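You operate a simulated robot arm through the tools that you are given. There is no shell and no other tool.

Carry out the task below with a simulated robot arm. There is one attempt and no reset: what you move stays moved.

Task
Pull dim and white down, clear the console, then recall the job card's scene and switch DARK off.
Fine: the scene shows on the target board; the other controls stay.

Only the result counts: the job must be done as asked and must still hold three seconds after the hand-in. Knocking over, shifting, dropping, spilling or breaking anything else fails it.

Robot
A 7-joint arm with a three-finger gripper, fixed in place. Base frame: the origin is at the foot of the arm, x ahead of it, y to its left, z up; the work surface is at about z = 84. Units: cm, rad, N and s.
Its first joint turns from -2.897 to 2.897 rad. Payload 2.69 kg.
Tool frame: the origin (TCP) lies between the finger pads and is the grasp point; the fingertips stand 3 cm ahead of it; z points along the fingers, y is the line along which they close. The gripper opens to 12.8 cm. The gripper's body begins 11.7 cm behind the TCP.
Orientation is that of the tool frame in the base frame, as a unit quaternion [w, x, y, z]. With the fingers straight down and closing along the base's y, the tool's x points along the base's -x, its y along +y and its z along -z.

Tools
- The arm moves only by the tool send_rows. Its argument "steps" is a list of rows, each a list of 2 entries, a list of its own where there are three numbers: the shift along the base's x, y, z in cm, then the turn, a rotation vector about the base's x, y, z in rad. In form: [[[x, y, z], [wx, wy, wz]], ...]. A call has 1 to 20 rows; each row shifts and turns the commanded pose from where the row before left it. "fingers" is the finger opening in cm, from 0 to 12.8, set as the call begins (left out, the last holds). Each row takes 0.2 s and may step no farther than 5 cm and 0.15 rad from the row before; otherwise, or with a gripper value out of range, the whole call is refused. A pose out of reach is approached as far as the arm can. The call stops where the force on the tool passes 40 N (or 10 N more than at its start, if that is more) or the arm is blocked; 0.2 s more then pass. The fingers move at their own pace and stop on an object; they squeeze with about 38 N. The grip force told is the motor's: it shows also when the fingers shut on nothing. Time passes only in rows, and 0.2 s behind the last, so rows that do not move let the fingers close. It gives the time, the measured TCP pose, the force on the tool (base axes), the opening and the grip force at its end, in the units of the frame above (readings bear some noise), with the torque about the TCP (base axes, N m) and any sound that the robot's microphone picked up.
- Cameras (640 x 400 px; columns grow to the right, rows downward): "scene" is fixed at [39.89, -49.95, 155.14]; the picture's right is [0.92, -0.39, 0.00], its down [-0.24, -0.56, -0.80] and it looks along [0.31, 0.73, -0.60] (base axes); focal length 335 px, centre (320, 200). "wrist" rides on the gripper at [5.8, 5.4, -13.1] in the tool frame; the picture's right is [-0.68, 0.74, 0.00], its down [-0.62, -0.57, -0.55] and it looks along [-0.40, -0.37, 0.84] (tool axes); focal length 234 px, centre (320, 200). There is no depth. A picture from a camera that has moved, and an enlarged one, comes with that camera's place and axes in the base frame and with its lens.
- get_image(camera): a new picture of that camera. No time passes.
- move_column(by): slides the trunk up (or, below 0, down) by that many cm; the arm rides with it, the base frame stays. It gives what a move gives, with no picture.
- inspect(camera, box): a new picture of the part [left, top, right, bottom] of that camera's present view, enlarged. No time passes.
- job_done(): hands the job in; it is judged then, once.

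Places have to be worked out from the pictures, the camera data and where the tool is seen. Open the gripper and draw the arm clear of the work before you hand the job in, unless the task says otherwise.

The tools are called after "Call:" by a JSON object that holds its "fn" and its "kwargs". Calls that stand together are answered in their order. send_rows: Moves the arm, as the interface text tells. Its arguments: {"type":"object","properties":{"steps":{"type":"array"},"fingers":{"type":"number"}},"required":["steps"]} The other tools are called the same way: move_column (by) slides the trunk up or down; get_image (camera) takes a picture; inspect (camera, box) takes an enlarged picture of a part of a camera's view; job_done () hands the job in.

At the start:

```text
time: 0.0
tcp_pos: [67.87, 15.97, 111.56]
orientation: [0.0, -0.001, 1.0, 0.0]
ft_force: [-0.3, -0.6, 0.2]
torque: [-0.03, -0.02, -0.03]
gripper_width: 12.79
grip_force: 0.0
trunk travel left (down, up): [-15.0, 20.0]
```

scene: 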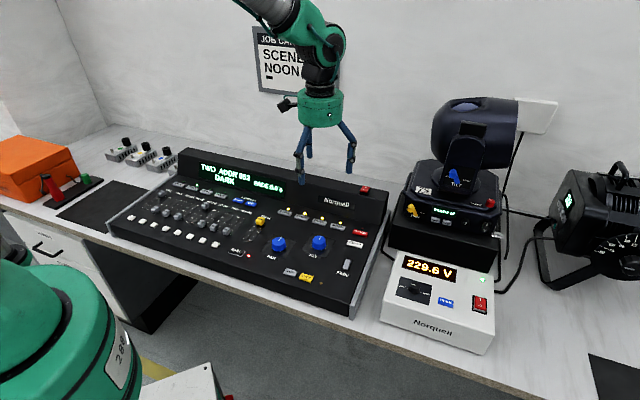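
wrist: 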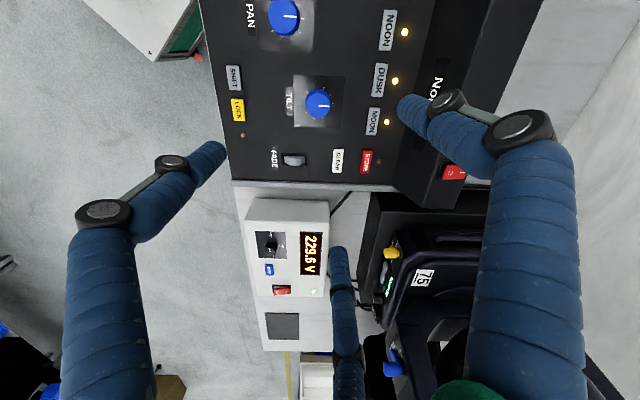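

I'll look closely at the console, the job card and the displays before moving anything.

Call:
{"fn": "inspect", "kwargs": {"camera": "scene", "box": [100, 140, 260, 240]}}

Call:
{"fn": "inspect", "kwargs": {"camera": "scene", "box": [220, 170, 400, 310]}}

Call:
{"fn": "inspect", "kwargs": {"camera": "scene", "box": [230, 10, 370, 110]}}

Call:
{"fn": "inspect", "kwargs": {"camera": "scene", "box": [380, 90, 540, 250]}}

Call:
{"fn": "inspect", "kwargs": {"camera": "wrist", "box": [200, 0, 480, 200]}}

```text
4.00 times, centred on (180, 190) of scene
camera zoom: at [39.89, -49.95, 155.14], right [0.92, -0.39, 0.0], down [-0.24, -0.56, -0.8], along [0.31, 0.73, -0.6], focal length 1339 px, centre (880, 240)
```

zoom: 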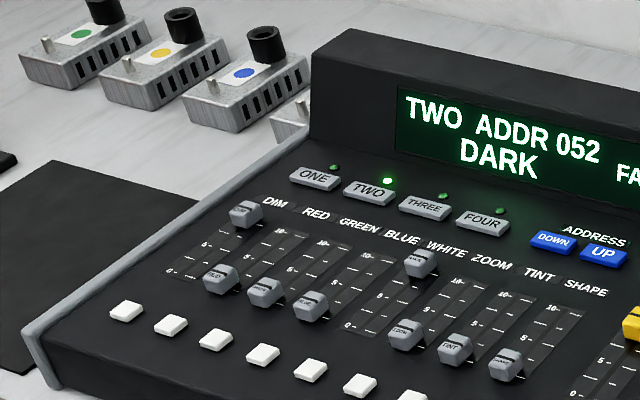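

```text
2.86 times, centred on (310, 240) of scene
camera zoom: at [39.89, -49.95, 155.14], right [0.92, -0.39, 0.0], down [-0.24, -0.56, -0.8], along [0.31, 0.73, -0.6], focal length 956 px, centre (349, 86)
```

zoom: 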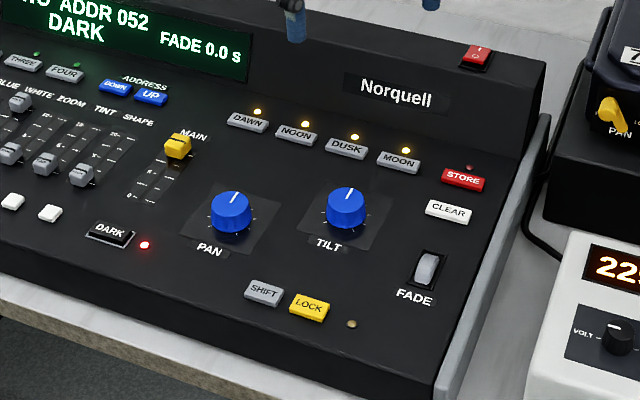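

```text
4.00 times, centred on (300, 60) of scene
camera zoom: at [39.89, -49.95, 155.14], right [0.92, -0.39, 0.0], down [-0.24, -0.56, -0.8], along [0.31, 0.73, -0.6], focal length 1339 px, centre (400, 760)
```

zoom: 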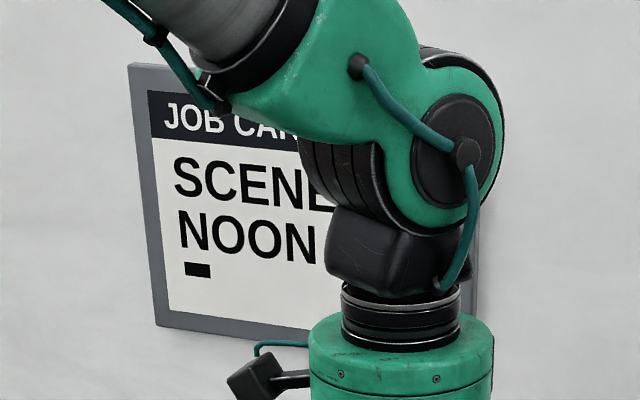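

```text
2.50 times, centred on (460, 170) of scene
camera zoom: at [39.89, -49.95, 155.14], right [0.92, -0.39, 0.0], down [-0.24, -0.56, -0.8], along [0.31, 0.73, -0.6], focal length 837 px, centre (-30, 275)
```

zoom: 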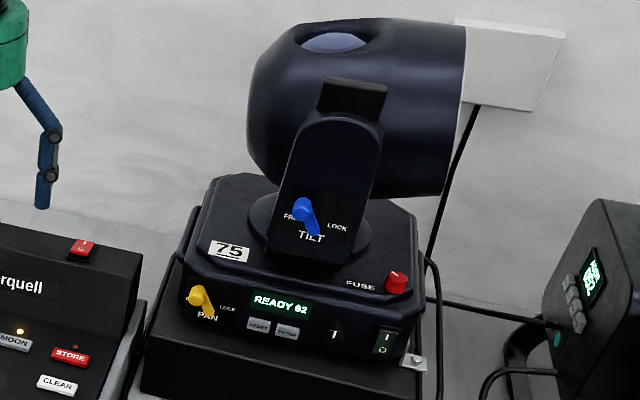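

```text
2.00 times, centred on (340, 100) of wrist
camera zoom: at [62.2, 21.24, 124.61], right [0.68, 0.74, 0.0], down [0.62, -0.57, 0.55], along [0.4, -0.37, -0.84], focal length 468 px, centre (280, 400)
```

zoom: 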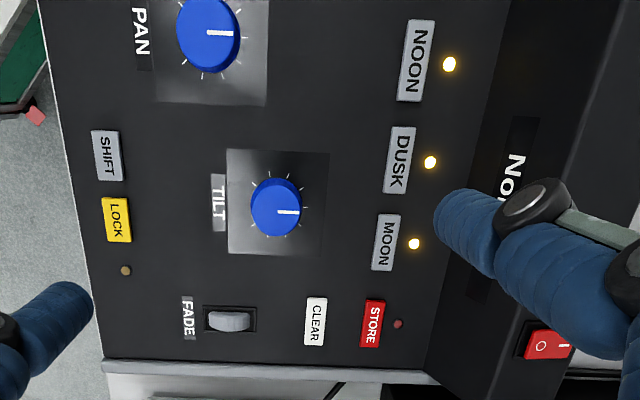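

The card says SCENE NOON, but the arm partly hides it, so I'll check finer details: the fixture's levers, the supply, the right-hand light and the left side.

Call:
{"fn": "inspect", "kwargs": {"camera": "scene", "box": [400, 160, 510, 250]}}

Call:
{"fn": "inspect", "kwargs": {"camera": "scene", "box": [540, 150, 640, 300]}}

Call:
{"fn": "inspect", "kwargs": {"camera": "scene", "box": [190, 150, 300, 220]}}

Call:
{"fn": "inspect", "kwargs": {"camera": "scene", "box": [370, 230, 500, 360]}}

Call:
{"fn": "inspect", "kwargs": {"camera": "scene", "box": [0, 120, 190, 260]}}

Call:
{"fn": "inspect", "kwargs": {"camera": "scene", "box": [140, 180, 260, 260]}}

Call:
{"fn": "inspect", "kwargs": {"camera": "wrist", "box": [200, 200, 480, 400]}}

```text
4.44 times, centred on (455, 205) of scene
camera zoom: at [39.89, -49.95, 155.14], right [0.92, -0.39, 0.0], down [-0.24, -0.56, -0.8], along [0.31, 0.73, -0.6], focal length 1488 px, centre (-280, 178)
```

zoom: 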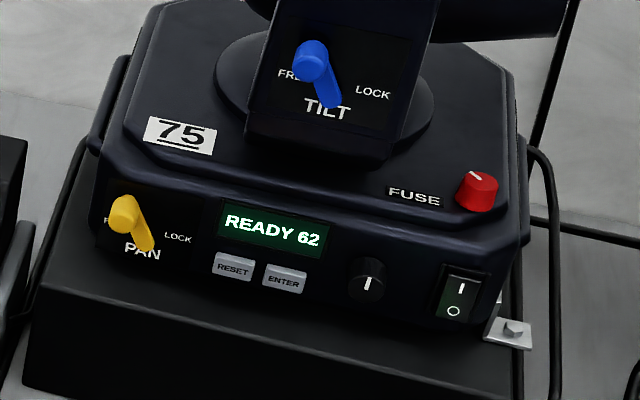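

```text
2.67 times, centred on (590, 225) of scene
camera zoom: at [39.89, -49.95, 155.14], right [0.92, -0.39, 0.0], down [-0.24, -0.56, -0.8], along [0.31, 0.73, -0.6], focal length 893 px, centre (-400, 133)
```

zoom: 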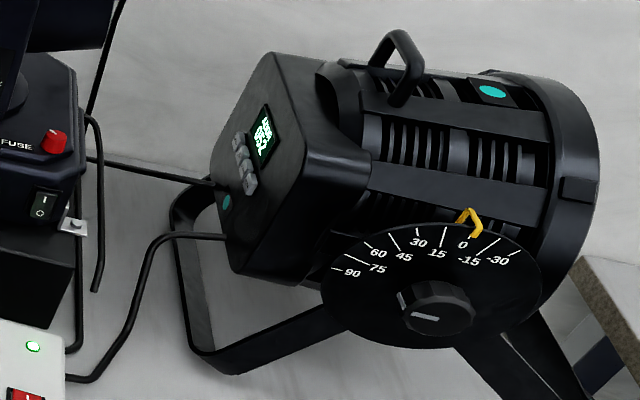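

```text
5.71 times, centred on (245, 185) of scene
camera zoom: at [39.89, -49.95, 155.14], right [0.92, -0.39, 0.0], down [-0.24, -0.56, -0.8], along [0.31, 0.73, -0.6], focal length 1913 px, centre (749, 286)
```

zoom: 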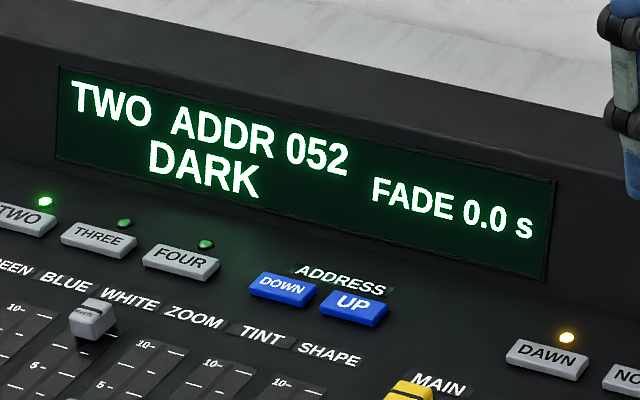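

```text
3.08 times, centred on (435, 295) of scene
camera zoom: at [39.89, -49.95, 155.14], right [0.92, -0.39, 0.0], down [-0.24, -0.56, -0.8], along [0.31, 0.73, -0.6], focal length 1030 px, centre (-34, -92)
```

zoom: 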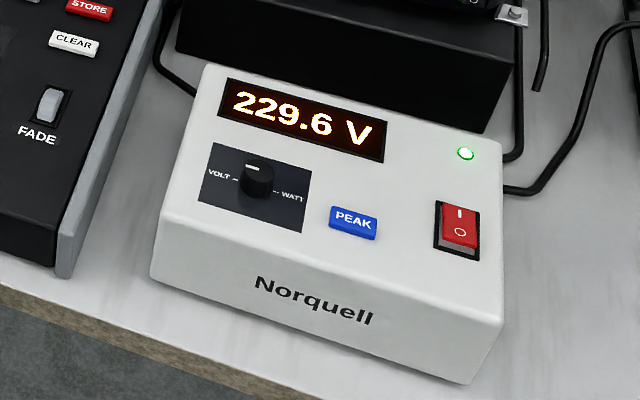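

```text
2.86 times, centred on (95, 190) of scene
camera zoom: at [39.89, -49.95, 155.14], right [0.92, -0.39, 0.0], down [-0.24, -0.56, -0.8], along [0.31, 0.73, -0.6], focal length 956 px, centre (963, 229)
```

zoom: 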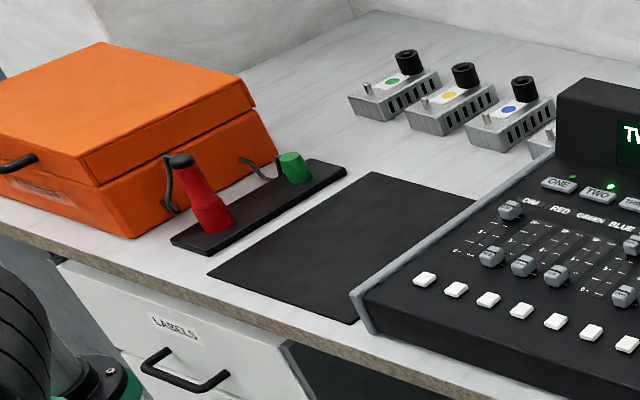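

```text
5.00 times, centred on (200, 220) of scene
camera zoom: at [39.89, -49.95, 155.14], right [0.92, -0.39, 0.0], down [-0.24, -0.56, -0.8], along [0.31, 0.73, -0.6], focal length 1674 px, centre (920, 100)
```

zoom: 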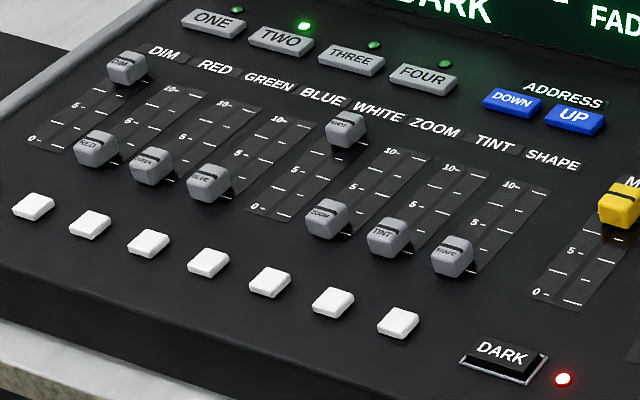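

```text
2.00 times, centred on (340, 300) of wrist
camera zoom: at [62.2, 21.24, 124.61], right [0.68, 0.74, 0.0], down [0.62, -0.57, 0.55], along [0.4, -0.37, -0.84], focal length 468 px, centre (280, 0)
```

zoom: 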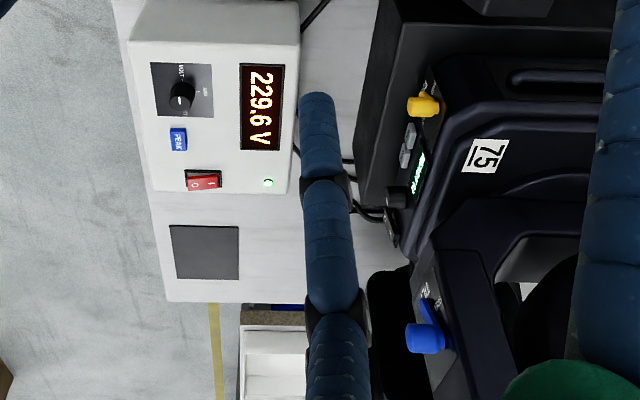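

The console sits turned about 45°, with its rows along (0.71,-0.71) and its panel near z≈85. DIM comes out near (26,57) and WHITE near (39,44). I'll close the fingers, turn the tool 45° so the closing axis lies along the rows, and move high over the faders to get a better view.

Call:
{"fn": "send_rows", "kwargs": {"steps": [[[-3, 3.4, 0], [0, 0, 0.1309]], [[-3, 3.4, 0], [0, 0, 0.1309]], [[-3, 3.4, 0], [0, 0, 0.1309]], [[-3, 3.4, 0], [0, 0, 0.1309]], [[-3, 3.4, 0], [0, 0, 0.1309]], [[-3, 3.4, 0], [0, 0, 0.1309]], [[-3, 3.4, 0], [0, 0, 0]], [[-3, 3.4, 0], [0, 0, 0]], [[-3, 3.4, 0], [0, 0, 0]], [[-3, 3.4, 0], [0, 0, 0]], [[0, 0, 0], [0, 0, 0]]], "fingers": 0}}

Call:
{"fn": "get_image", "kwargs": {"camera": "wrist"}}

Call:
{"fn": "get_image", "kwargs": {"camera": "scene"}}

```text
time: 2.4
tcp_pos: [37.9, 50.16, 111.65]
orientation: [0.0, -0.383, 0.924, 0.0]
ft_force: [0.9, -0.3, -0.2]
torque: [-0.05, -0.03, -0.02]
gripper_width: 0.21
grip_force: 31.6
trunk travel left (down, up): [-15.0, 20.0]
```

```text
taken
camera wrist: at [30.06, 49.71, 124.68], right [-0.04, 1.0, 0.0], down [0.84, 0.04, 0.55], along [0.55, 0.02, -0.84], focal length 234 px, centre (320, 200)
```

wrist: 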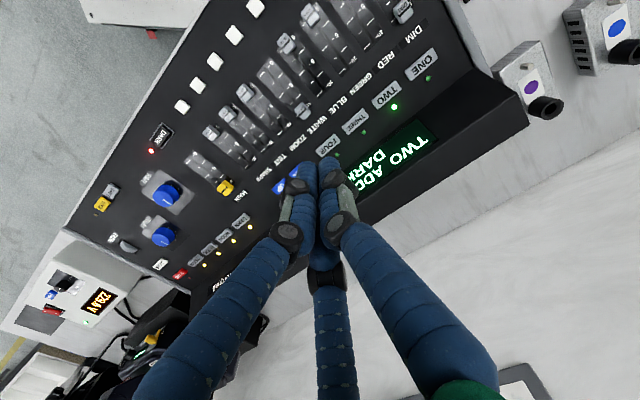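

```text
taken
```

scene: 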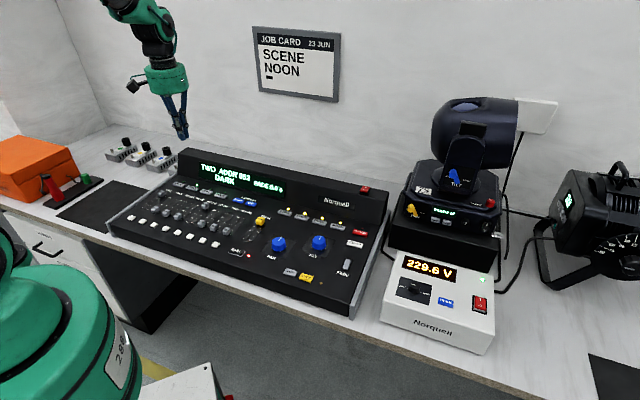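

The full job card reads SCENE NOON. I'll check the gripper's shape and look closely at the faders from the new viewpoint.

Call:
{"fn": "inspect", "kwargs": {"camera": "scene", "box": [120, 50, 220, 150]}}

Call:
{"fn": "inspect", "kwargs": {"camera": "wrist", "box": [140, 0, 460, 200]}}

Call:
{"fn": "inspect", "kwargs": {"camera": "wrist", "box": [240, 120, 400, 220]}}

Call:
{"fn": "inspect", "kwargs": {"camera": "scene", "box": [250, 20, 350, 110]}}

```text
4.00 times, centred on (170, 100) of scene
camera zoom: at [39.89, -49.95, 155.14], right [0.92, -0.39, 0.0], down [-0.24, -0.56, -0.8], along [0.31, 0.73, -0.6], focal length 1339 px, centre (920, 600)
```

zoom: 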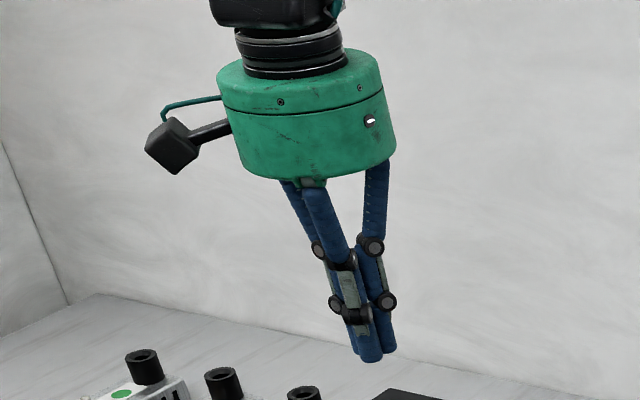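

```text
2.00 times, centred on (300, 100) of wrist
camera zoom: at [30.06, 49.71, 124.68], right [-0.04, 1.0, 0.0], down [0.84, 0.04, 0.55], along [0.55, 0.02, -0.84], focal length 468 px, centre (360, 400)
```

zoom: 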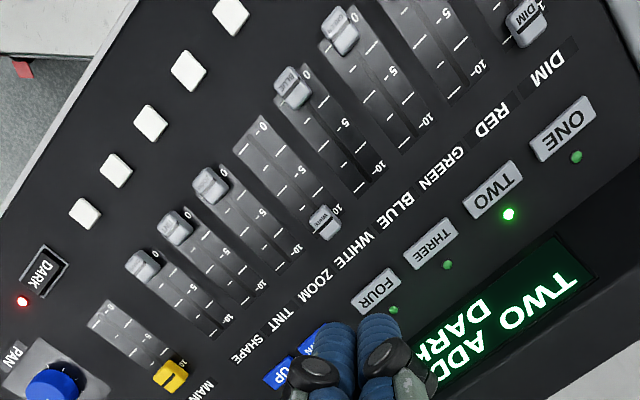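

```text
4.00 times, centred on (320, 170) of wrist
camera zoom: at [30.06, 49.71, 124.68], right [-0.04, 1.0, 0.0], down [0.84, 0.04, 0.55], along [0.55, 0.02, -0.84], focal length 937 px, centre (320, 320)
```

zoom: 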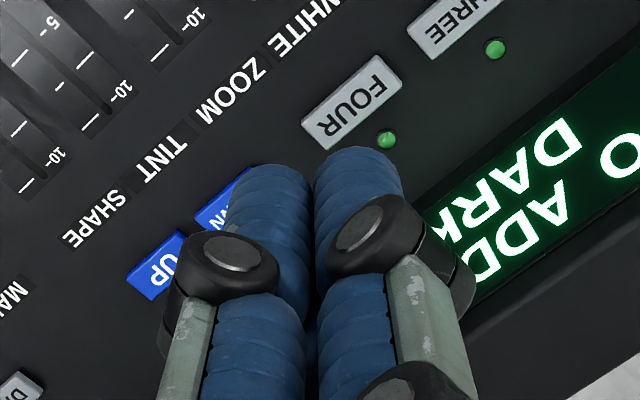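

```text
4.44 times, centred on (300, 65) of scene
camera zoom: at [39.89, -49.95, 155.14], right [0.92, -0.39, 0.0], down [-0.24, -0.56, -0.8], along [0.31, 0.73, -0.6], focal length 1488 px, centre (409, 800)
```

zoom: 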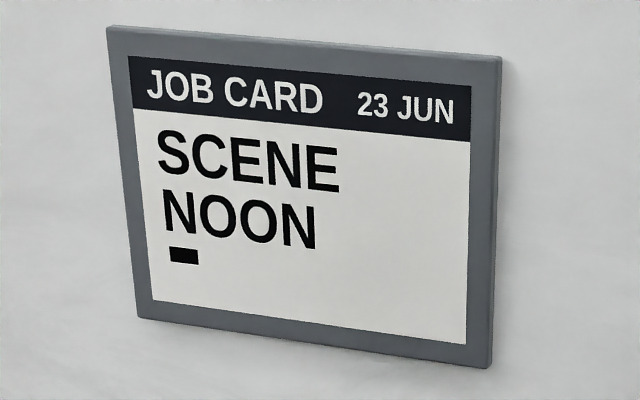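

From both cameras I put DIM's cap at (25.5, 60.5), WHITE's at (38.8, 47.2), cap tops at z≈84.8 and panel at z≈83.8. Travel is about 8.1 cm toward (-0.71,-0.71), with the other faders already at zero. I'll move 3 cm behind DIM with the tips still about 5 cm above the panel and check.

Call:
{"fn": "send_rows", "kwargs": {"steps": [[[-2.58, 3.11, 0], [0, 0, 0]], [[-2.58, 3.11, -1], [0, 0, 0]], [[-2.57, 3.11, -2], [0, 0, 0]], [[-2.57, 3.11, -2.5], [0, 0, 0]], [[0, 0, -4.5], [0, 0, 0]], [[0, 0, -4.5], [0, 0, 0]], [[0, 0, -4.5], [0, 0, 0]], [[0, 0, 0], [0, 0, 0]]]}}

Call:
{"fn": "get_image", "kwargs": {"camera": "wrist"}}

Call:
{"fn": "inspect", "kwargs": {"camera": "scene", "box": [110, 120, 270, 240]}}

```text
time: 4.2
tcp_pos: [27.87, 62.34, 92.62]
orientation: [0.0, -0.383, 0.924, 0.0]
ft_force: [0.5, 0.6, -0.9]
torque: [-0.02, 0.01, -0.01]
gripper_width: 0.19
grip_force: 31.8
trunk travel left (down, up): [-15.0, 20.0]
```

```text
taken
camera wrist: at [20.03, 61.95, 105.71], right [-0.04, 1.0, 0.0], down [0.84, 0.04, 0.55], along [0.55, 0.02, -0.84], focal length 234 px, centre (320, 200)
```

wrist: 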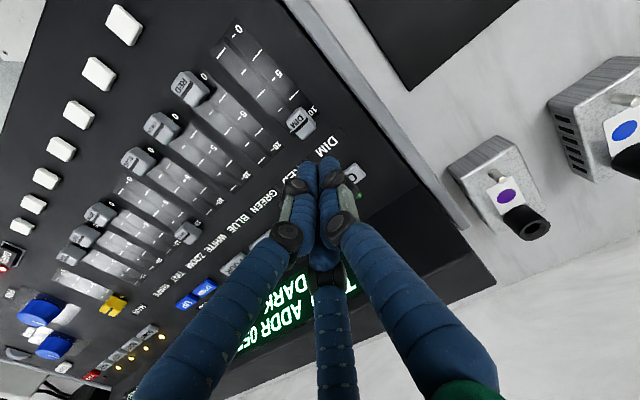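

```text
3.33 times, centred on (190, 180) of scene
camera zoom: at [39.89, -49.95, 155.14], right [0.92, -0.39, 0.0], down [-0.24, -0.56, -0.8], along [0.31, 0.73, -0.6], focal length 1116 px, centre (753, 267)
```

zoom: 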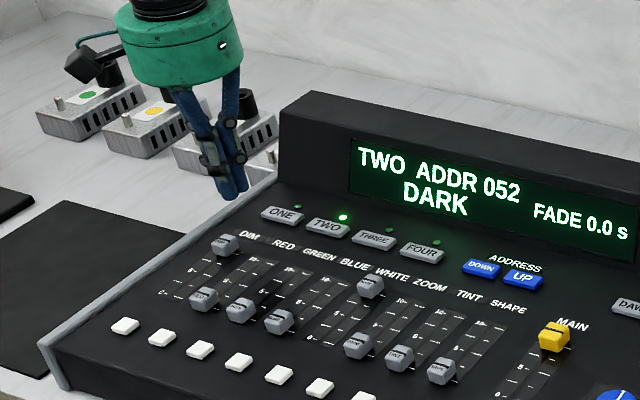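

The cap position holds at (25.5, 60.5) and the tips are where predicted. I'll lower behind the cap to about z=87.6, with the tips at 84.6.

Call:
{"fn": "send_rows", "kwargs": {"steps": [[[-0.25, 0.25, -2], [0, 0, 0]], [[0, 0, -2], [0, 0, 0]], [[0, 0, -1], [0, 0, 0]], [[0, 0, 0], [0, 0, 0]]]}}

Call:
{"fn": "inspect", "kwargs": {"camera": "wrist", "box": [220, 80, 420, 220]}}

Call:
{"fn": "inspect", "kwargs": {"camera": "scene", "box": [130, 150, 230, 220]}}

```text
time: 5.2
tcp_pos: [27.41, 62.73, 87.7]
orientation: [0.0, -0.383, 0.924, 0.0]
ft_force: [-0.2, -0.2, 0.3]
torque: [0.03, 0.0, 0.03]
gripper_width: 0.22
grip_force: 31.5
trunk travel left (down, up): [-15.0, 20.0]
```

```text
2.86 times, centred on (320, 150) of wrist
camera zoom: at [19.6, 62.23, 100.77], right [-0.04, 1.0, 0.0], down [0.84, 0.04, 0.55], along [0.55, 0.02, -0.84], focal length 669 px, centre (320, 343)
```

zoom: 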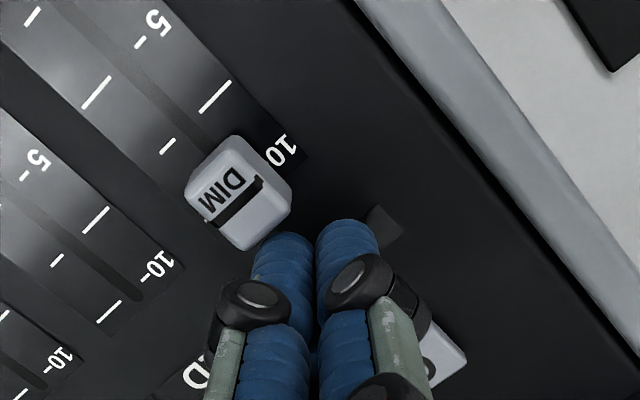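

```text
5.71 times, centred on (180, 185) of scene
camera zoom: at [39.89, -49.95, 155.14], right [0.92, -0.39, 0.0], down [-0.24, -0.56, -0.8], along [0.31, 0.73, -0.6], focal length 1913 px, centre (1120, 286)
```

zoom: 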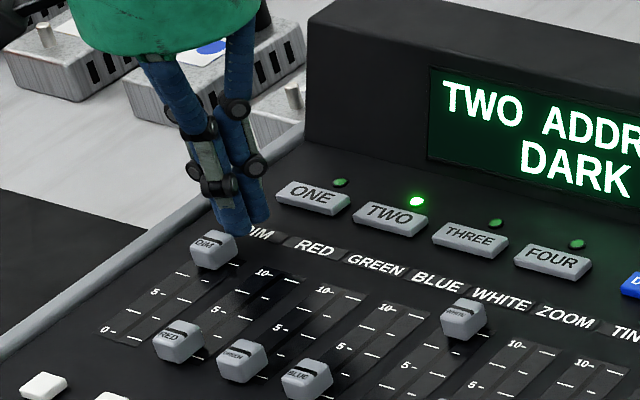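

No contact yet. I'll creep down in 1 mm rows to find a height just above the panel.

Call:
{"fn": "send_rows", "kwargs": {"steps": [[[0, 0, -0.1], [0, 0, 0]], [[0, 0, -0.1], [0, 0, 0]], [[0, 0, -0.1], [0, 0, 0]], [[0, 0, 0], [0, 0, 0]]]}}

Call:
{"fn": "inspect", "kwargs": {"camera": "scene", "box": [150, 170, 210, 210]}}

```text
time: 6.2
tcp_pos: [27.36, 62.72, 87.34]
orientation: [0.0, -0.383, 0.924, 0.0]
ft_force: [-0.1, 0.0, 0.2]
torque: [-0.02, 0.0, -0.05]
gripper_width: 0.21
grip_force: 31.3
trunk travel left (down, up): [-15.0, 20.0]
```

```text
10.00 times, centred on (180, 190) of scene
camera zoom: at [39.89, -49.95, 155.14], right [0.92, -0.39, 0.0], down [-0.24, -0.56, -0.8], along [0.31, 0.73, -0.6], focal length 3347 px, centre (1720, 300)
```

zoom: 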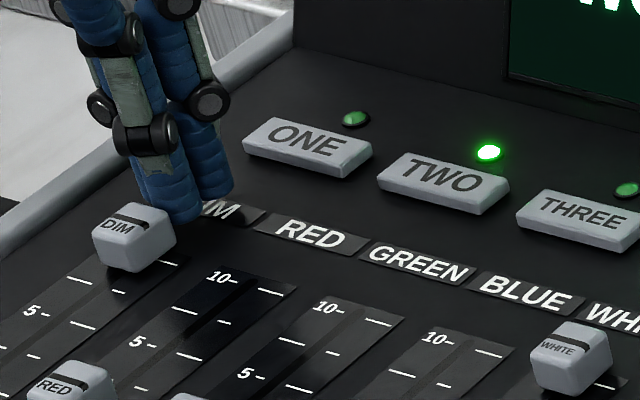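

The tips now overlap the cap's rear face and are still clear of the panel. I'll push toward (-0.71,-0.71) slowly for 2 cm and look.

Call:
{"fn": "send_rows", "kwargs": {"steps": [[[-0.18, -0.18, 0], [0, 0, 0]], [[-0.18, -0.18, 0], [0, 0, 0]], [[-0.18, -0.18, 0], [0, 0, 0]], [[-0.18, -0.18, 0], [0, 0, 0]], [[-0.18, -0.18, 0], [0, 0, 0]], [[-0.18, -0.18, 0], [0, 0, 0]], [[-0.18, -0.18, 0], [0, 0, 0]], [[-0.18, -0.18, 0], [0, 0, 0]], [[0, 0, 0], [0, 0, 0]]]}}

Call:
{"fn": "inspect", "kwargs": {"camera": "scene", "box": [130, 160, 220, 220]}}

Call:
{"fn": "inspect", "kwargs": {"camera": "wrist", "box": [220, 80, 420, 220]}}

```text
time: 8.2
tcp_pos: [26.02, 61.32, 87.36]
orientation: [0.0, -0.382, 0.924, 0.0]
ft_force: [-0.6, 0.5, -0.4]
torque: [0.0, 0.02, 0.02]
gripper_width: 0.21
grip_force: 30.7
trunk travel left (down, up): [-15.0, 20.0]
```

```text
6.67 times, centred on (175, 190) of scene
camera zoom: at [39.89, -49.95, 155.14], right [0.92, -0.39, 0.0], down [-0.24, -0.56, -0.8], along [0.31, 0.73, -0.6], focal length 2231 px, centre (1287, 267)
```

zoom: 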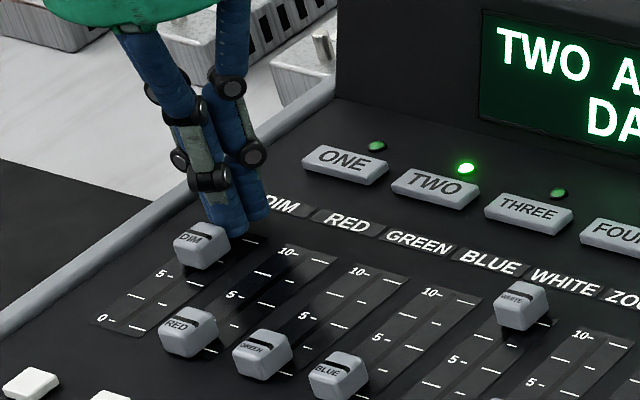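

```text
2.86 times, centred on (320, 150) of wrist
camera zoom: at [18.14, 60.79, 100.32], right [-0.04, 1.0, 0.0], down [0.84, 0.04, 0.55], along [0.55, 0.02, -0.84], focal length 669 px, centre (320, 343)
```

zoom: 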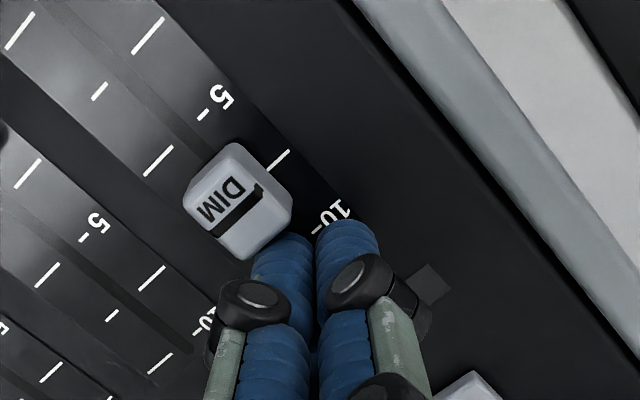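

The cap follows the fingers with almost no force (about 2 cm done, 6 cm to go). I'll keep pushing 5.4 cm and then look.

Call:
{"fn": "send_rows", "kwargs": {"steps": [[[-0.255, -0.255, 0], [0, 0, 0]], [[-0.255, -0.255, 0], [0, 0, 0]], [[-0.255, -0.255, 0], [0, 0, 0]], [[-0.255, -0.255, 0], [0, 0, 0]], [[-0.255, -0.255, 0], [0, 0, 0]], [[-0.255, -0.255, 0], [0, 0, 0]], [[-0.255, -0.255, 0], [0, 0, 0]], [[-0.255, -0.255, 0], [0, 0, 0]], [[-0.255, -0.255, 0], [0, 0, 0]], [[-0.255, -0.255, 0], [0, 0, 0]], [[-0.255, -0.255, 0], [0, 0, 0]], [[-0.255, -0.255, 0], [0, 0, 0]], [[-0.255, -0.255, 0], [0, 0, 0]], [[-0.255, -0.255, 0], [0, 0, 0]], [[-0.255, -0.255, 0], [0, 0, 0]], [[0, 0, 0], [0, 0, 0]]]}}

Call:
{"fn": "inspect", "kwargs": {"camera": "scene", "box": [120, 160, 210, 230]}}

Call:
{"fn": "inspect", "kwargs": {"camera": "wrist", "box": [180, 40, 420, 220]}}

```text
time: 11.6
tcp_pos: [22.19, 57.43, 87.41]
orientation: [0.0, -0.383, 0.924, 0.0]
ft_force: [-0.7, 0.1, -0.5]
torque: [-0.01, -0.03, 0.01]
gripper_width: 0.22
grip_force: 31.4
trunk travel left (down, up): [-15.0, 20.0]
```

```text
5.71 times, centred on (165, 195) of scene
camera zoom: at [39.89, -49.95, 155.14], right [0.92, -0.39, 0.0], down [-0.24, -0.56, -0.8], along [0.31, 0.73, -0.6], focal length 1913 px, centre (1206, 229)
```

zoom: 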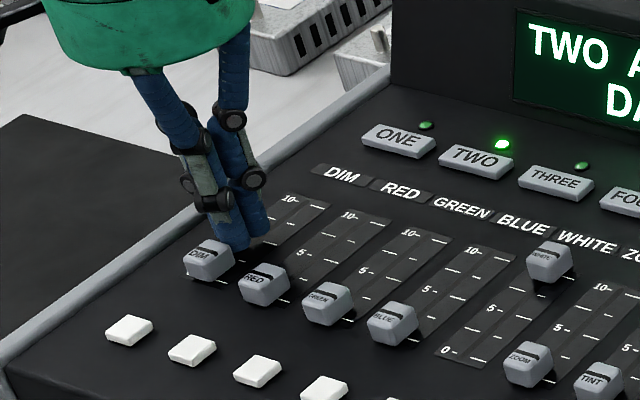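

```text
2.22 times, centred on (300, 130) of wrist
camera zoom: at [14.31, 57.01, 100.39], right [-0.04, 1.0, 0.0], down [0.84, 0.04, 0.55], along [0.55, 0.02, -0.84], focal length 520 px, centre (364, 356)
```

zoom: 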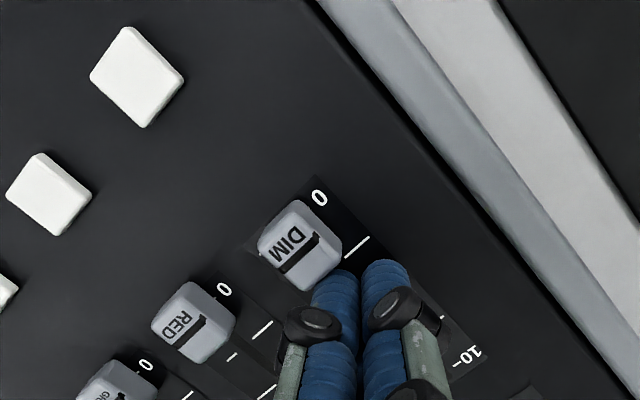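

About 0.6–0.7 cm remains to the zero mark. I'll push the rest in finer rows and watch the force.

Call:
{"fn": "send_rows", "kwargs": {"steps": [[[-0.1, -0.1, 0], [0, 0, 0]], [[-0.1, -0.1, 0], [0, 0, 0]], [[-0.1, -0.1, 0], [0, 0, 0]], [[-0.1, -0.1, 0], [0, 0, 0]], [[0, 0, 0], [0, 0, 0]]]}}

Call:
{"fn": "inspect", "kwargs": {"camera": "scene", "box": [120, 160, 210, 230]}}

Call:
{"fn": "inspect", "kwargs": {"camera": "wrist", "box": [180, 40, 420, 220]}}

```text
time: 12.8
tcp_pos: [21.76, 56.91, 87.24]
orientation: [0.0, -0.383, 0.924, 0.0]
ft_force: [-0.2, 0.3, 0.1]
torque: [0.0, 0.02, 0.02]
gripper_width: 0.21
grip_force: 31.0
trunk travel left (down, up): [-15.0, 20.0]
```

```text
5.71 times, centred on (165, 195) of scene
camera zoom: at [39.89, -49.95, 155.14], right [0.92, -0.39, 0.0], down [-0.24, -0.56, -0.8], along [0.31, 0.73, -0.6], focal length 1913 px, centre (1206, 229)
```

zoom: 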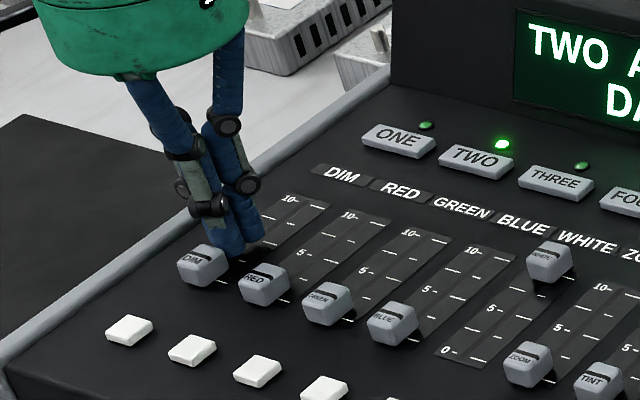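

```text
2.22 times, centred on (300, 130) of wrist
camera zoom: at [13.98, 56.64, 100.34], right [-0.04, 1.0, 0.0], down [0.84, 0.04, 0.55], along [0.55, 0.02, -0.84], focal length 520 px, centre (364, 356)
```

zoom: 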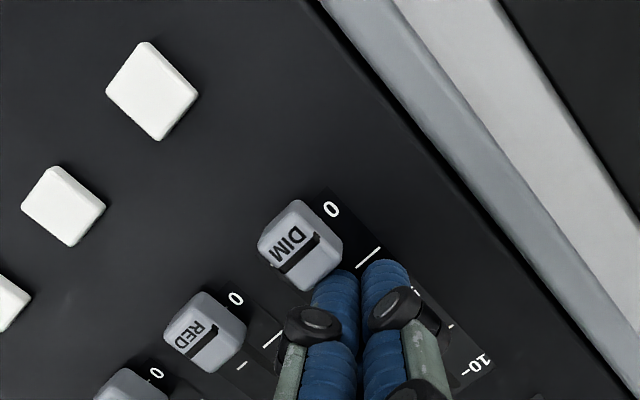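

DIM now lines up with the RED/GREEN/BLUE row. I'll nudge on in half-millimetre rows until I feel its end stop.

Call:
{"fn": "send_rows", "kwargs": {"steps": [[[-0.05, -0.05, 0], [0, 0, 0]], [[-0.05, -0.05, 0], [0, 0, 0]], [[-0.05, -0.05, 0], [0, 0, 0]], [[-0.05, -0.05, 0], [0, 0, 0]]]}}

Call:
{"fn": "inspect", "kwargs": {"camera": "scene", "box": [120, 160, 210, 230]}}

```text
time: 13.8
tcp_pos: [21.75, 56.94, 87.43]
orientation: [0.0, -0.383, 0.924, 0.0]
ft_force: [1.4, 2.5, 0.8]
torque: [0.01, -0.02, 0.02]
gripper_width: 0.22
grip_force: 31.7
trunk travel left (down, up): [-15.0, 20.0]
```

```text
5.71 times, centred on (165, 195) of scene
camera zoom: at [39.89, -49.95, 155.14], right [0.92, -0.39, 0.0], down [-0.24, -0.56, -0.8], along [0.31, 0.73, -0.6], focal length 1913 px, centre (1206, 229)
```

zoom: 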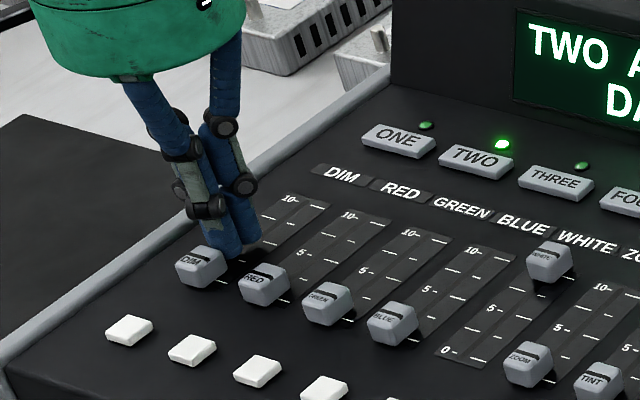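

DIM is against its stop: the force rose to about 3 N and the TCP no longer advanced. I'll back off, rise, and move behind WHITE.

Call:
{"fn": "send_rows", "kwargs": {"steps": [[[0.7, 0.7, 0], [0, 0, 0]], [[0, 0, 2.5], [0, 0, 0]], [[0, 0, 2.5], [0, 0, 0]], [[3.76, -1.63, 0], [0, 0, 0]], [[3.76, -1.63, 0], [0, 0, 0]], [[3.76, -1.63, 0], [0, 0, 0]], [[3.76, -1.63, 0], [0, 0, 0]], [[3.76, -1.63, 0], [0, 0, 0]], [[0, 0, 0], [0, 0, 0]]]}}

Call:
{"fn": "get_image", "kwargs": {"camera": "wrist"}}

Call:
{"fn": "inspect", "kwargs": {"camera": "scene", "box": [110, 140, 260, 240]}}

```text
time: 15.8
tcp_pos: [40.9, 49.4, 92.25]
orientation: [0.0, -0.383, 0.924, 0.001]
ft_force: [0.2, 0.1, -0.7]
torque: [0.01, 0.05, 0.0]
gripper_width: 0.2
grip_force: 31.6
trunk travel left (down, up): [-15.0, 20.0]
```

```text
taken
camera wrist: at [33.11, 49.04, 105.29], right [-0.04, 1.0, 0.0], down [0.84, 0.04, 0.55], along [0.55, 0.02, -0.84], focal length 234 px, centre (320, 200)
```

wrist: 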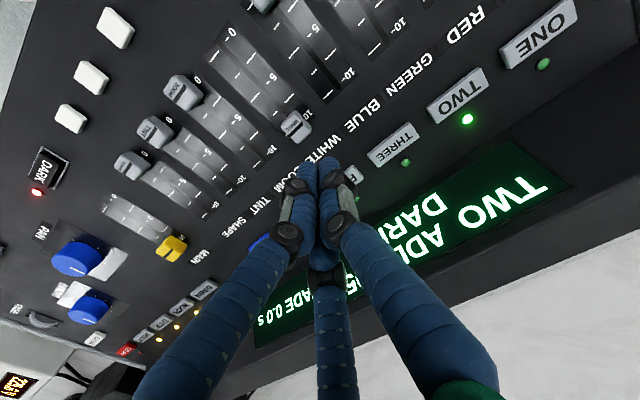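

```text
4.00 times, centred on (185, 190) of scene
camera zoom: at [39.89, -49.95, 155.14], right [0.92, -0.39, 0.0], down [-0.24, -0.56, -0.8], along [0.31, 0.73, -0.6], focal length 1339 px, centre (860, 240)
```

zoom: 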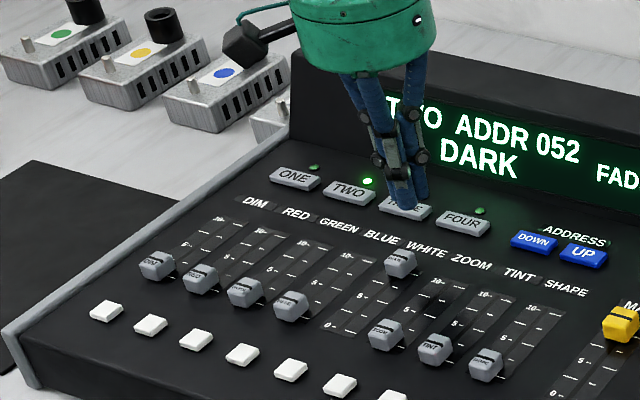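

WHITE's cap is at (38.8, 47.3) and the tool is centred about 3 cm behind it. I'll lower to the same height as before and push 7.5 cm.

Call:
{"fn": "send_rows", "kwargs": {"steps": [[[0.15, 0.15, -2], [0, 0, 0]], [[0, 0, -1.9], [0, 0, 0]], [[0, 0, -1.0], [0, 0, 0]], [[0, 0, 0], [0, 0, 0]]]}}

Call:
{"fn": "send_rows", "kwargs": {"steps": [[[-0.255, -0.255, 0], [0, 0, 0]], [[-0.255, -0.255, 0], [0, 0, 0]], [[-0.255, -0.255, 0], [0, 0, 0]], [[-0.255, -0.255, 0], [0, 0, 0]], [[-0.255, -0.255, 0], [0, 0, 0]], [[-0.255, -0.255, 0], [0, 0, 0]], [[-0.255, -0.255, 0], [0, 0, 0]], [[-0.255, -0.255, 0], [0, 0, 0]], [[-0.255, -0.255, 0], [0, 0, 0]], [[-0.255, -0.255, 0], [0, 0, 0]], [[-0.255, -0.255, 0], [0, 0, 0]], [[-0.255, -0.255, 0], [0, 0, 0]], [[-0.255, -0.255, 0], [0, 0, 0]], [[-0.255, -0.255, 0], [0, 0, 0]], [[-0.255, -0.255, 0], [0, 0, 0]], [[-0.255, -0.255, 0], [0, 0, 0]], [[-0.255, -0.255, 0], [0, 0, 0]], [[-0.255, -0.255, 0], [0, 0, 0]], [[-0.255, -0.255, 0], [0, 0, 0]], [[0, 0, 0], [0, 0, 0]]]}}

Call:
{"fn": "inspect", "kwargs": {"camera": "scene", "box": [130, 170, 250, 250]}}

Call:
{"fn": "inspect", "kwargs": {"camera": "wrist", "box": [180, 40, 420, 220]}}

```text
time: 16.8
tcp_pos: [41.2, 49.47, 87.5]
orientation: [-0.001, -0.383, 0.924, 0.0]
ft_force: [0.2, -0.2, -0.9]
torque: [0.0, 0.01, 0.01]
gripper_width: 0.2
grip_force: 31.4
trunk travel left (down, up): [-15.0, 20.0]
```

```text
time: 21.0
tcp_pos: [36.61, 44.72, 87.6]
orientation: [0.0, -0.382, 0.924, 0.0]
ft_force: [0.6, 0.7, 0.7]
torque: [-0.03, 0.05, -0.01]
gripper_width: 0.22
grip_force: 31.4
trunk travel left (down, up): [-15.0, 20.0]
```

```text
5.00 times, centred on (190, 210) of scene
camera zoom: at [39.89, -49.95, 155.14], right [0.92, -0.39, 0.0], down [-0.24, -0.56, -0.8], along [0.31, 0.73, -0.6], focal length 1674 px, centre (970, 150)
```

zoom: 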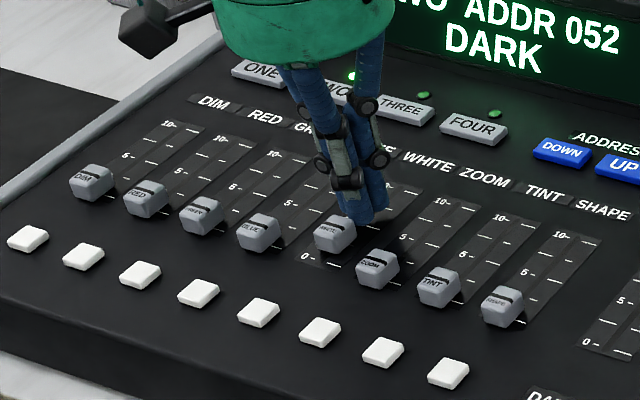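

```text
2.22 times, centred on (300, 130) of wrist
camera zoom: at [28.73, 44.31, 100.54], right [-0.04, 1.0, 0.0], down [0.84, 0.04, 0.55], along [0.55, 0.02, -0.84], focal length 520 px, centre (364, 356)
```

zoom: 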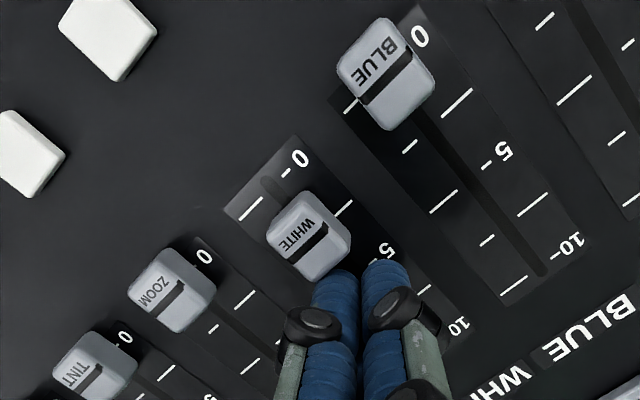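

The WHITE cap is following and has about 1.8 cm left. I'll push on, with finer rows at the end, watching for the stop.

Call:
{"fn": "send_rows", "kwargs": {"steps": [[[-0.2, -0.2, -0.05], [0, 0, 0]], [[-0.2, -0.2, -0.05], [0, 0, 0]], [[-0.2, -0.2, 0], [0, 0, 0]], [[-0.2, -0.2, 0], [0, 0, 0]], [[-0.2, -0.2, 0], [0, 0, 0]], [[-0.1, -0.1, 0], [0, 0, 0]], [[-0.08, -0.08, 0], [0, 0, 0]], [[-0.05, -0.05, 0], [0, 0, 0]], [[-0.05, -0.05, 0], [0, 0, 0]], [[-0.05, -0.05, 0], [0, 0, 0]], [[-0.05, -0.05, 0], [0, 0, 0]]]}}

Call:
{"fn": "inspect", "kwargs": {"camera": "scene", "box": [130, 170, 250, 250]}}

Call:
{"fn": "inspect", "kwargs": {"camera": "wrist", "box": [180, 40, 420, 220]}}

```text
time: 23.4
tcp_pos: [35.15, 43.41, 87.33]
orientation: [-0.001, -0.383, 0.924, 0.0]
ft_force: [2.6, 1.7, -0.6]
torque: [0.02, -0.03, 0.04]
gripper_width: 0.2
grip_force: 31.2
trunk travel left (down, up): [-15.0, 20.0]
```

```text
5.00 times, centred on (190, 210) of scene
camera zoom: at [39.89, -49.95, 155.14], right [0.92, -0.39, 0.0], down [-0.24, -0.56, -0.8], along [0.31, 0.73, -0.6], focal length 1674 px, centre (970, 150)
```

zoom: 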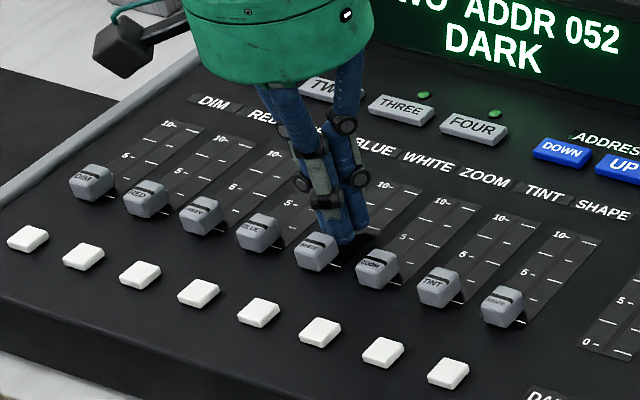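

```text
2.22 times, centred on (300, 130) of wrist
camera zoom: at [27.3, 43.05, 100.35], right [-0.04, 1.0, 0.0], down [0.84, 0.04, 0.55], along [0.55, 0.02, -0.84], focal length 520 px, centre (364, 356)
```

zoom: 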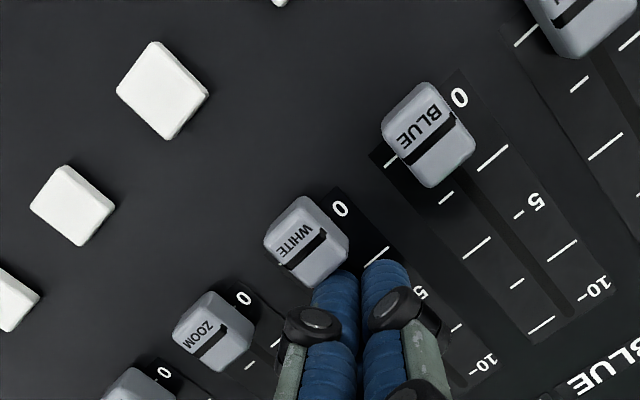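

Both faders are at zero in line with the others. Next is CLEAR, estimated at (77.2, 11.4). I'll back off, rise and travel above it, well over the knobs (the fixture plinth's edge is about 9 cm farther right).

Call:
{"fn": "send_rows", "kwargs": {"steps": [[[0.7, 0.7, 0], [0, 0, 0]], [[0, 0, 3], [0, 0, 0]], [[0, 0, 4], [0, 0, 0]], [[0, 0, 3], [0, 0, 0]], [[3.45, -2.73, 0], [0, 0, 0]], [[3.45, -2.73, 0], [0, 0, 0]], [[3.45, -2.73, 0], [0, 0, 0]], [[3.45, -2.73, 0], [0, 0, 0]], [[3.45, -2.73, 0], [0, 0, 0]], [[3.45, -2.73, 0], [0, 0, 0]], [[3.45, -2.73, 0], [0, 0, 0]], [[3.45, -2.73, 0], [0, 0, 0]], [[3.45, -2.73, 0], [0, 0, 0]], [[3.45, -2.73, 0], [0, 0, 0]], [[3.45, -2.73, 0], [0, 0, 0]], [[3.45, -2.73, 0], [0, 0, 0]], [[0, 0, 0], [0, 0, 0]]]}}

Call:
{"fn": "get_image", "kwargs": {"camera": "wrist"}}

Call:
{"fn": "get_image", "kwargs": {"camera": "scene"}}

Call:
{"fn": "inspect", "kwargs": {"camera": "scene", "box": [100, 150, 280, 270]}}

```text
time: 27.0
tcp_pos: [77.24, 11.13, 97.09]
orientation: [0.0, -0.383, 0.924, 0.0]
ft_force: [0.4, -0.4, 0.2]
torque: [0.06, 0.04, 0.0]
gripper_width: 0.22
grip_force: 31.6
trunk travel left (down, up): [-15.0, 20.0]
```

```text
taken
camera wrist: at [69.42, 10.8, 110.2], right [-0.04, 1.0, 0.0], down [0.84, 0.04, 0.55], along [0.55, 0.02, -0.84], focal length 234 px, centre (320, 200)
```

wrist: 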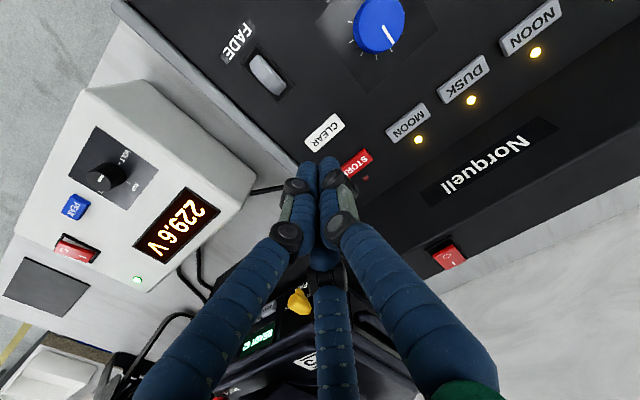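

```text
taken
```

scene: 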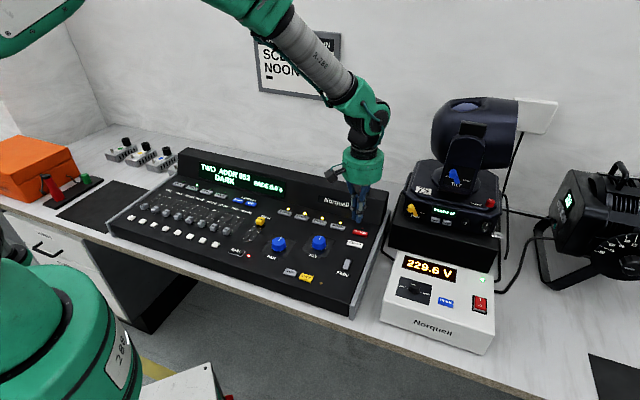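

```text
3.33 times, centred on (190, 210) of scene
camera zoom: at [39.89, -49.95, 155.14], right [0.92, -0.39, 0.0], down [-0.24, -0.56, -0.8], along [0.31, 0.73, -0.6], focal length 1116 px, centre (753, 167)
```

zoom: 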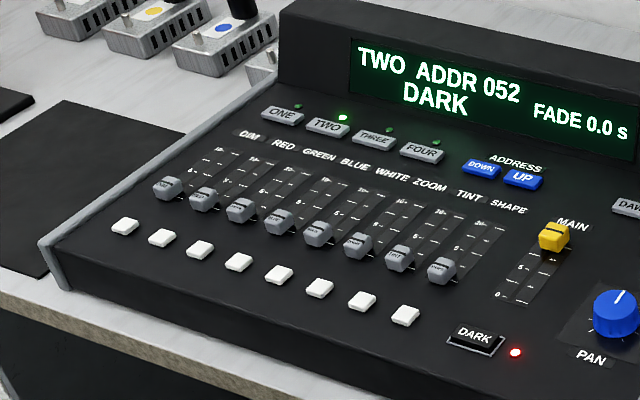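

CLEAR is at (77.2, 11.55) by both cameras, and STORE is 5 cm behind it. I'll centre on it and lower to about 1.5 cm above the button.

Call:
{"fn": "send_rows", "kwargs": {"steps": [[[-0.05, 0.4, -3], [0, 0, 0]], [[0, 0, -3], [0, 0, 0]], [[0, 0, -2], [0, 0, 0]], [[0, 0, 0], [0, 0, 0]]]}}

Call:
{"fn": "inspect", "kwargs": {"camera": "wrist", "box": [220, 80, 420, 220]}}

Call:
{"fn": "inspect", "kwargs": {"camera": "scene", "box": [310, 190, 410, 270]}}

```text
time: 28.0
tcp_pos: [77.17, 11.67, 89.27]
orientation: [0.0, -0.383, 0.924, 0.0]
ft_force: [-0.3, -0.1, 1.5]
torque: [-0.06, 0.02, 0.02]
gripper_width: 0.21
grip_force: 31.8
trunk travel left (down, up): [-15.0, 20.0]
```

```text
2.86 times, centred on (320, 150) of wrist
camera zoom: at [69.28, 11.32, 102.27], right [-0.04, 1.0, 0.0], down [0.84, 0.04, 0.55], along [0.55, 0.02, -0.84], focal length 669 px, centre (320, 343)
```

zoom: 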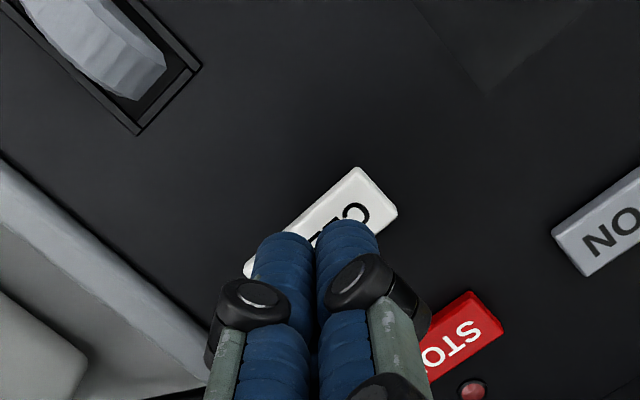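

```text
5.00 times, centred on (360, 230) of scene
camera zoom: at [39.89, -49.95, 155.14], right [0.92, -0.39, 0.0], down [-0.24, -0.56, -0.8], along [0.31, 0.73, -0.6], focal length 1674 px, centre (120, 50)
```

zoom: 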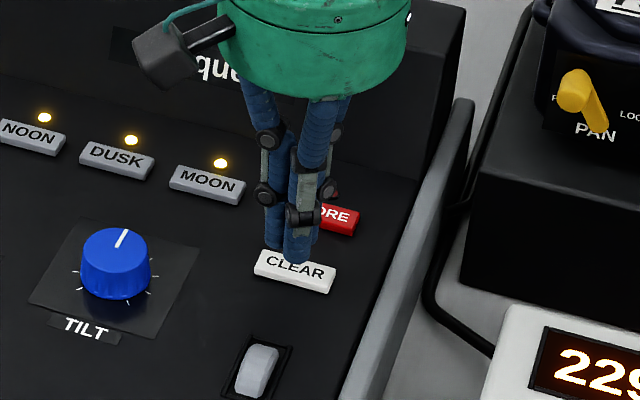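

The tips are right over CLEAR, about 1.5 cm up. I'll lower in small rows and check the force at the button top.

Call:
{"fn": "send_rows", "kwargs": {"steps": [[[0, 0, -0.4], [0, 0, 0]], [[0, 0, -0.4], [0, 0, 0]], [[0, 0, -0.4], [0, 0, 0]], [[0, 0, -0.1], [0, 0, 0]], [[0, 0, -0.1], [0, 0, 0]], [[0, 0, -0.1], [0, 0, 0]]]}}

Call:
{"fn": "inspect", "kwargs": {"camera": "scene", "box": [310, 190, 410, 270]}}

```text
time: 29.4
tcp_pos: [77.04, 11.74, 87.85]
orientation: [-0.001, -0.383, 0.924, 0.0]
ft_force: [0.5, -0.8, -1.0]
torque: [-0.03, 0.01, 0.02]
gripper_width: 0.2
grip_force: 31.6
trunk travel left (down, up): [-15.0, 20.0]
```

```text
5.00 times, centred on (360, 230) of scene
camera zoom: at [39.89, -49.95, 155.14], right [0.92, -0.39, 0.0], down [-0.24, -0.56, -0.8], along [0.31, 0.73, -0.6], focal length 1674 px, centre (120, 50)
```

zoom: 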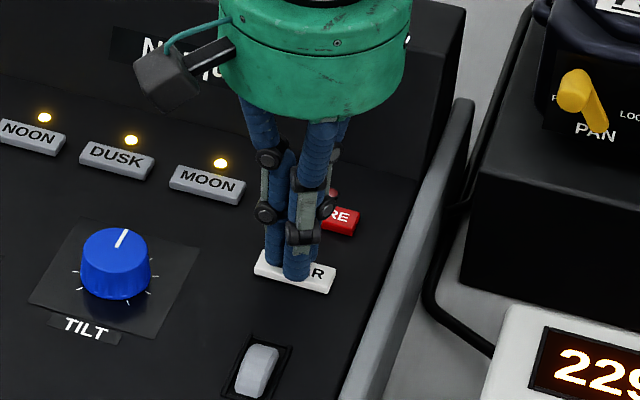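

It is not quite touching yet. I'll centre slightly and keep lowering in 1 mm rows.

Call:
{"fn": "send_rows", "kwargs": {"steps": [[[0.12, -0.12, 0], [0, 0, 0]], [[0, 0, -0.1], [0, 0, 0]], [[0, 0, -0.1], [0, 0, 0]], [[0, 0, -0.1], [0, 0, 0]], [[0, 0, -0.1], [0, 0, 0]]]}}

Call:
{"fn": "inspect", "kwargs": {"camera": "scene", "box": [190, 150, 390, 270]}}

```text
time: 30.6
tcp_pos: [77.23, 11.67, 87.36]
orientation: [0.0, -0.382, 0.924, 0.0]
ft_force: [-0.4, 0.6, 0.0]
torque: [0.0, 0.03, 0.0]
gripper_width: 0.2
grip_force: 31.3
trunk travel left (down, up): [-15.0, 20.0]
```

```text
3.20 times, centred on (290, 210) of scene
camera zoom: at [39.89, -49.95, 155.14], right [0.92, -0.39, 0.0], down [-0.24, -0.56, -0.8], along [0.31, 0.73, -0.6], focal length 1071 px, centre (416, 168)
```

zoom: 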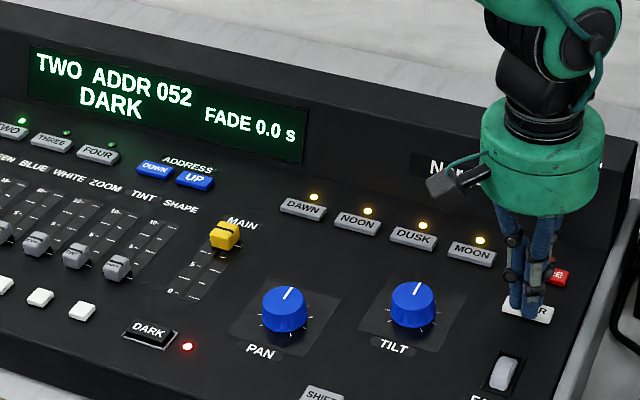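

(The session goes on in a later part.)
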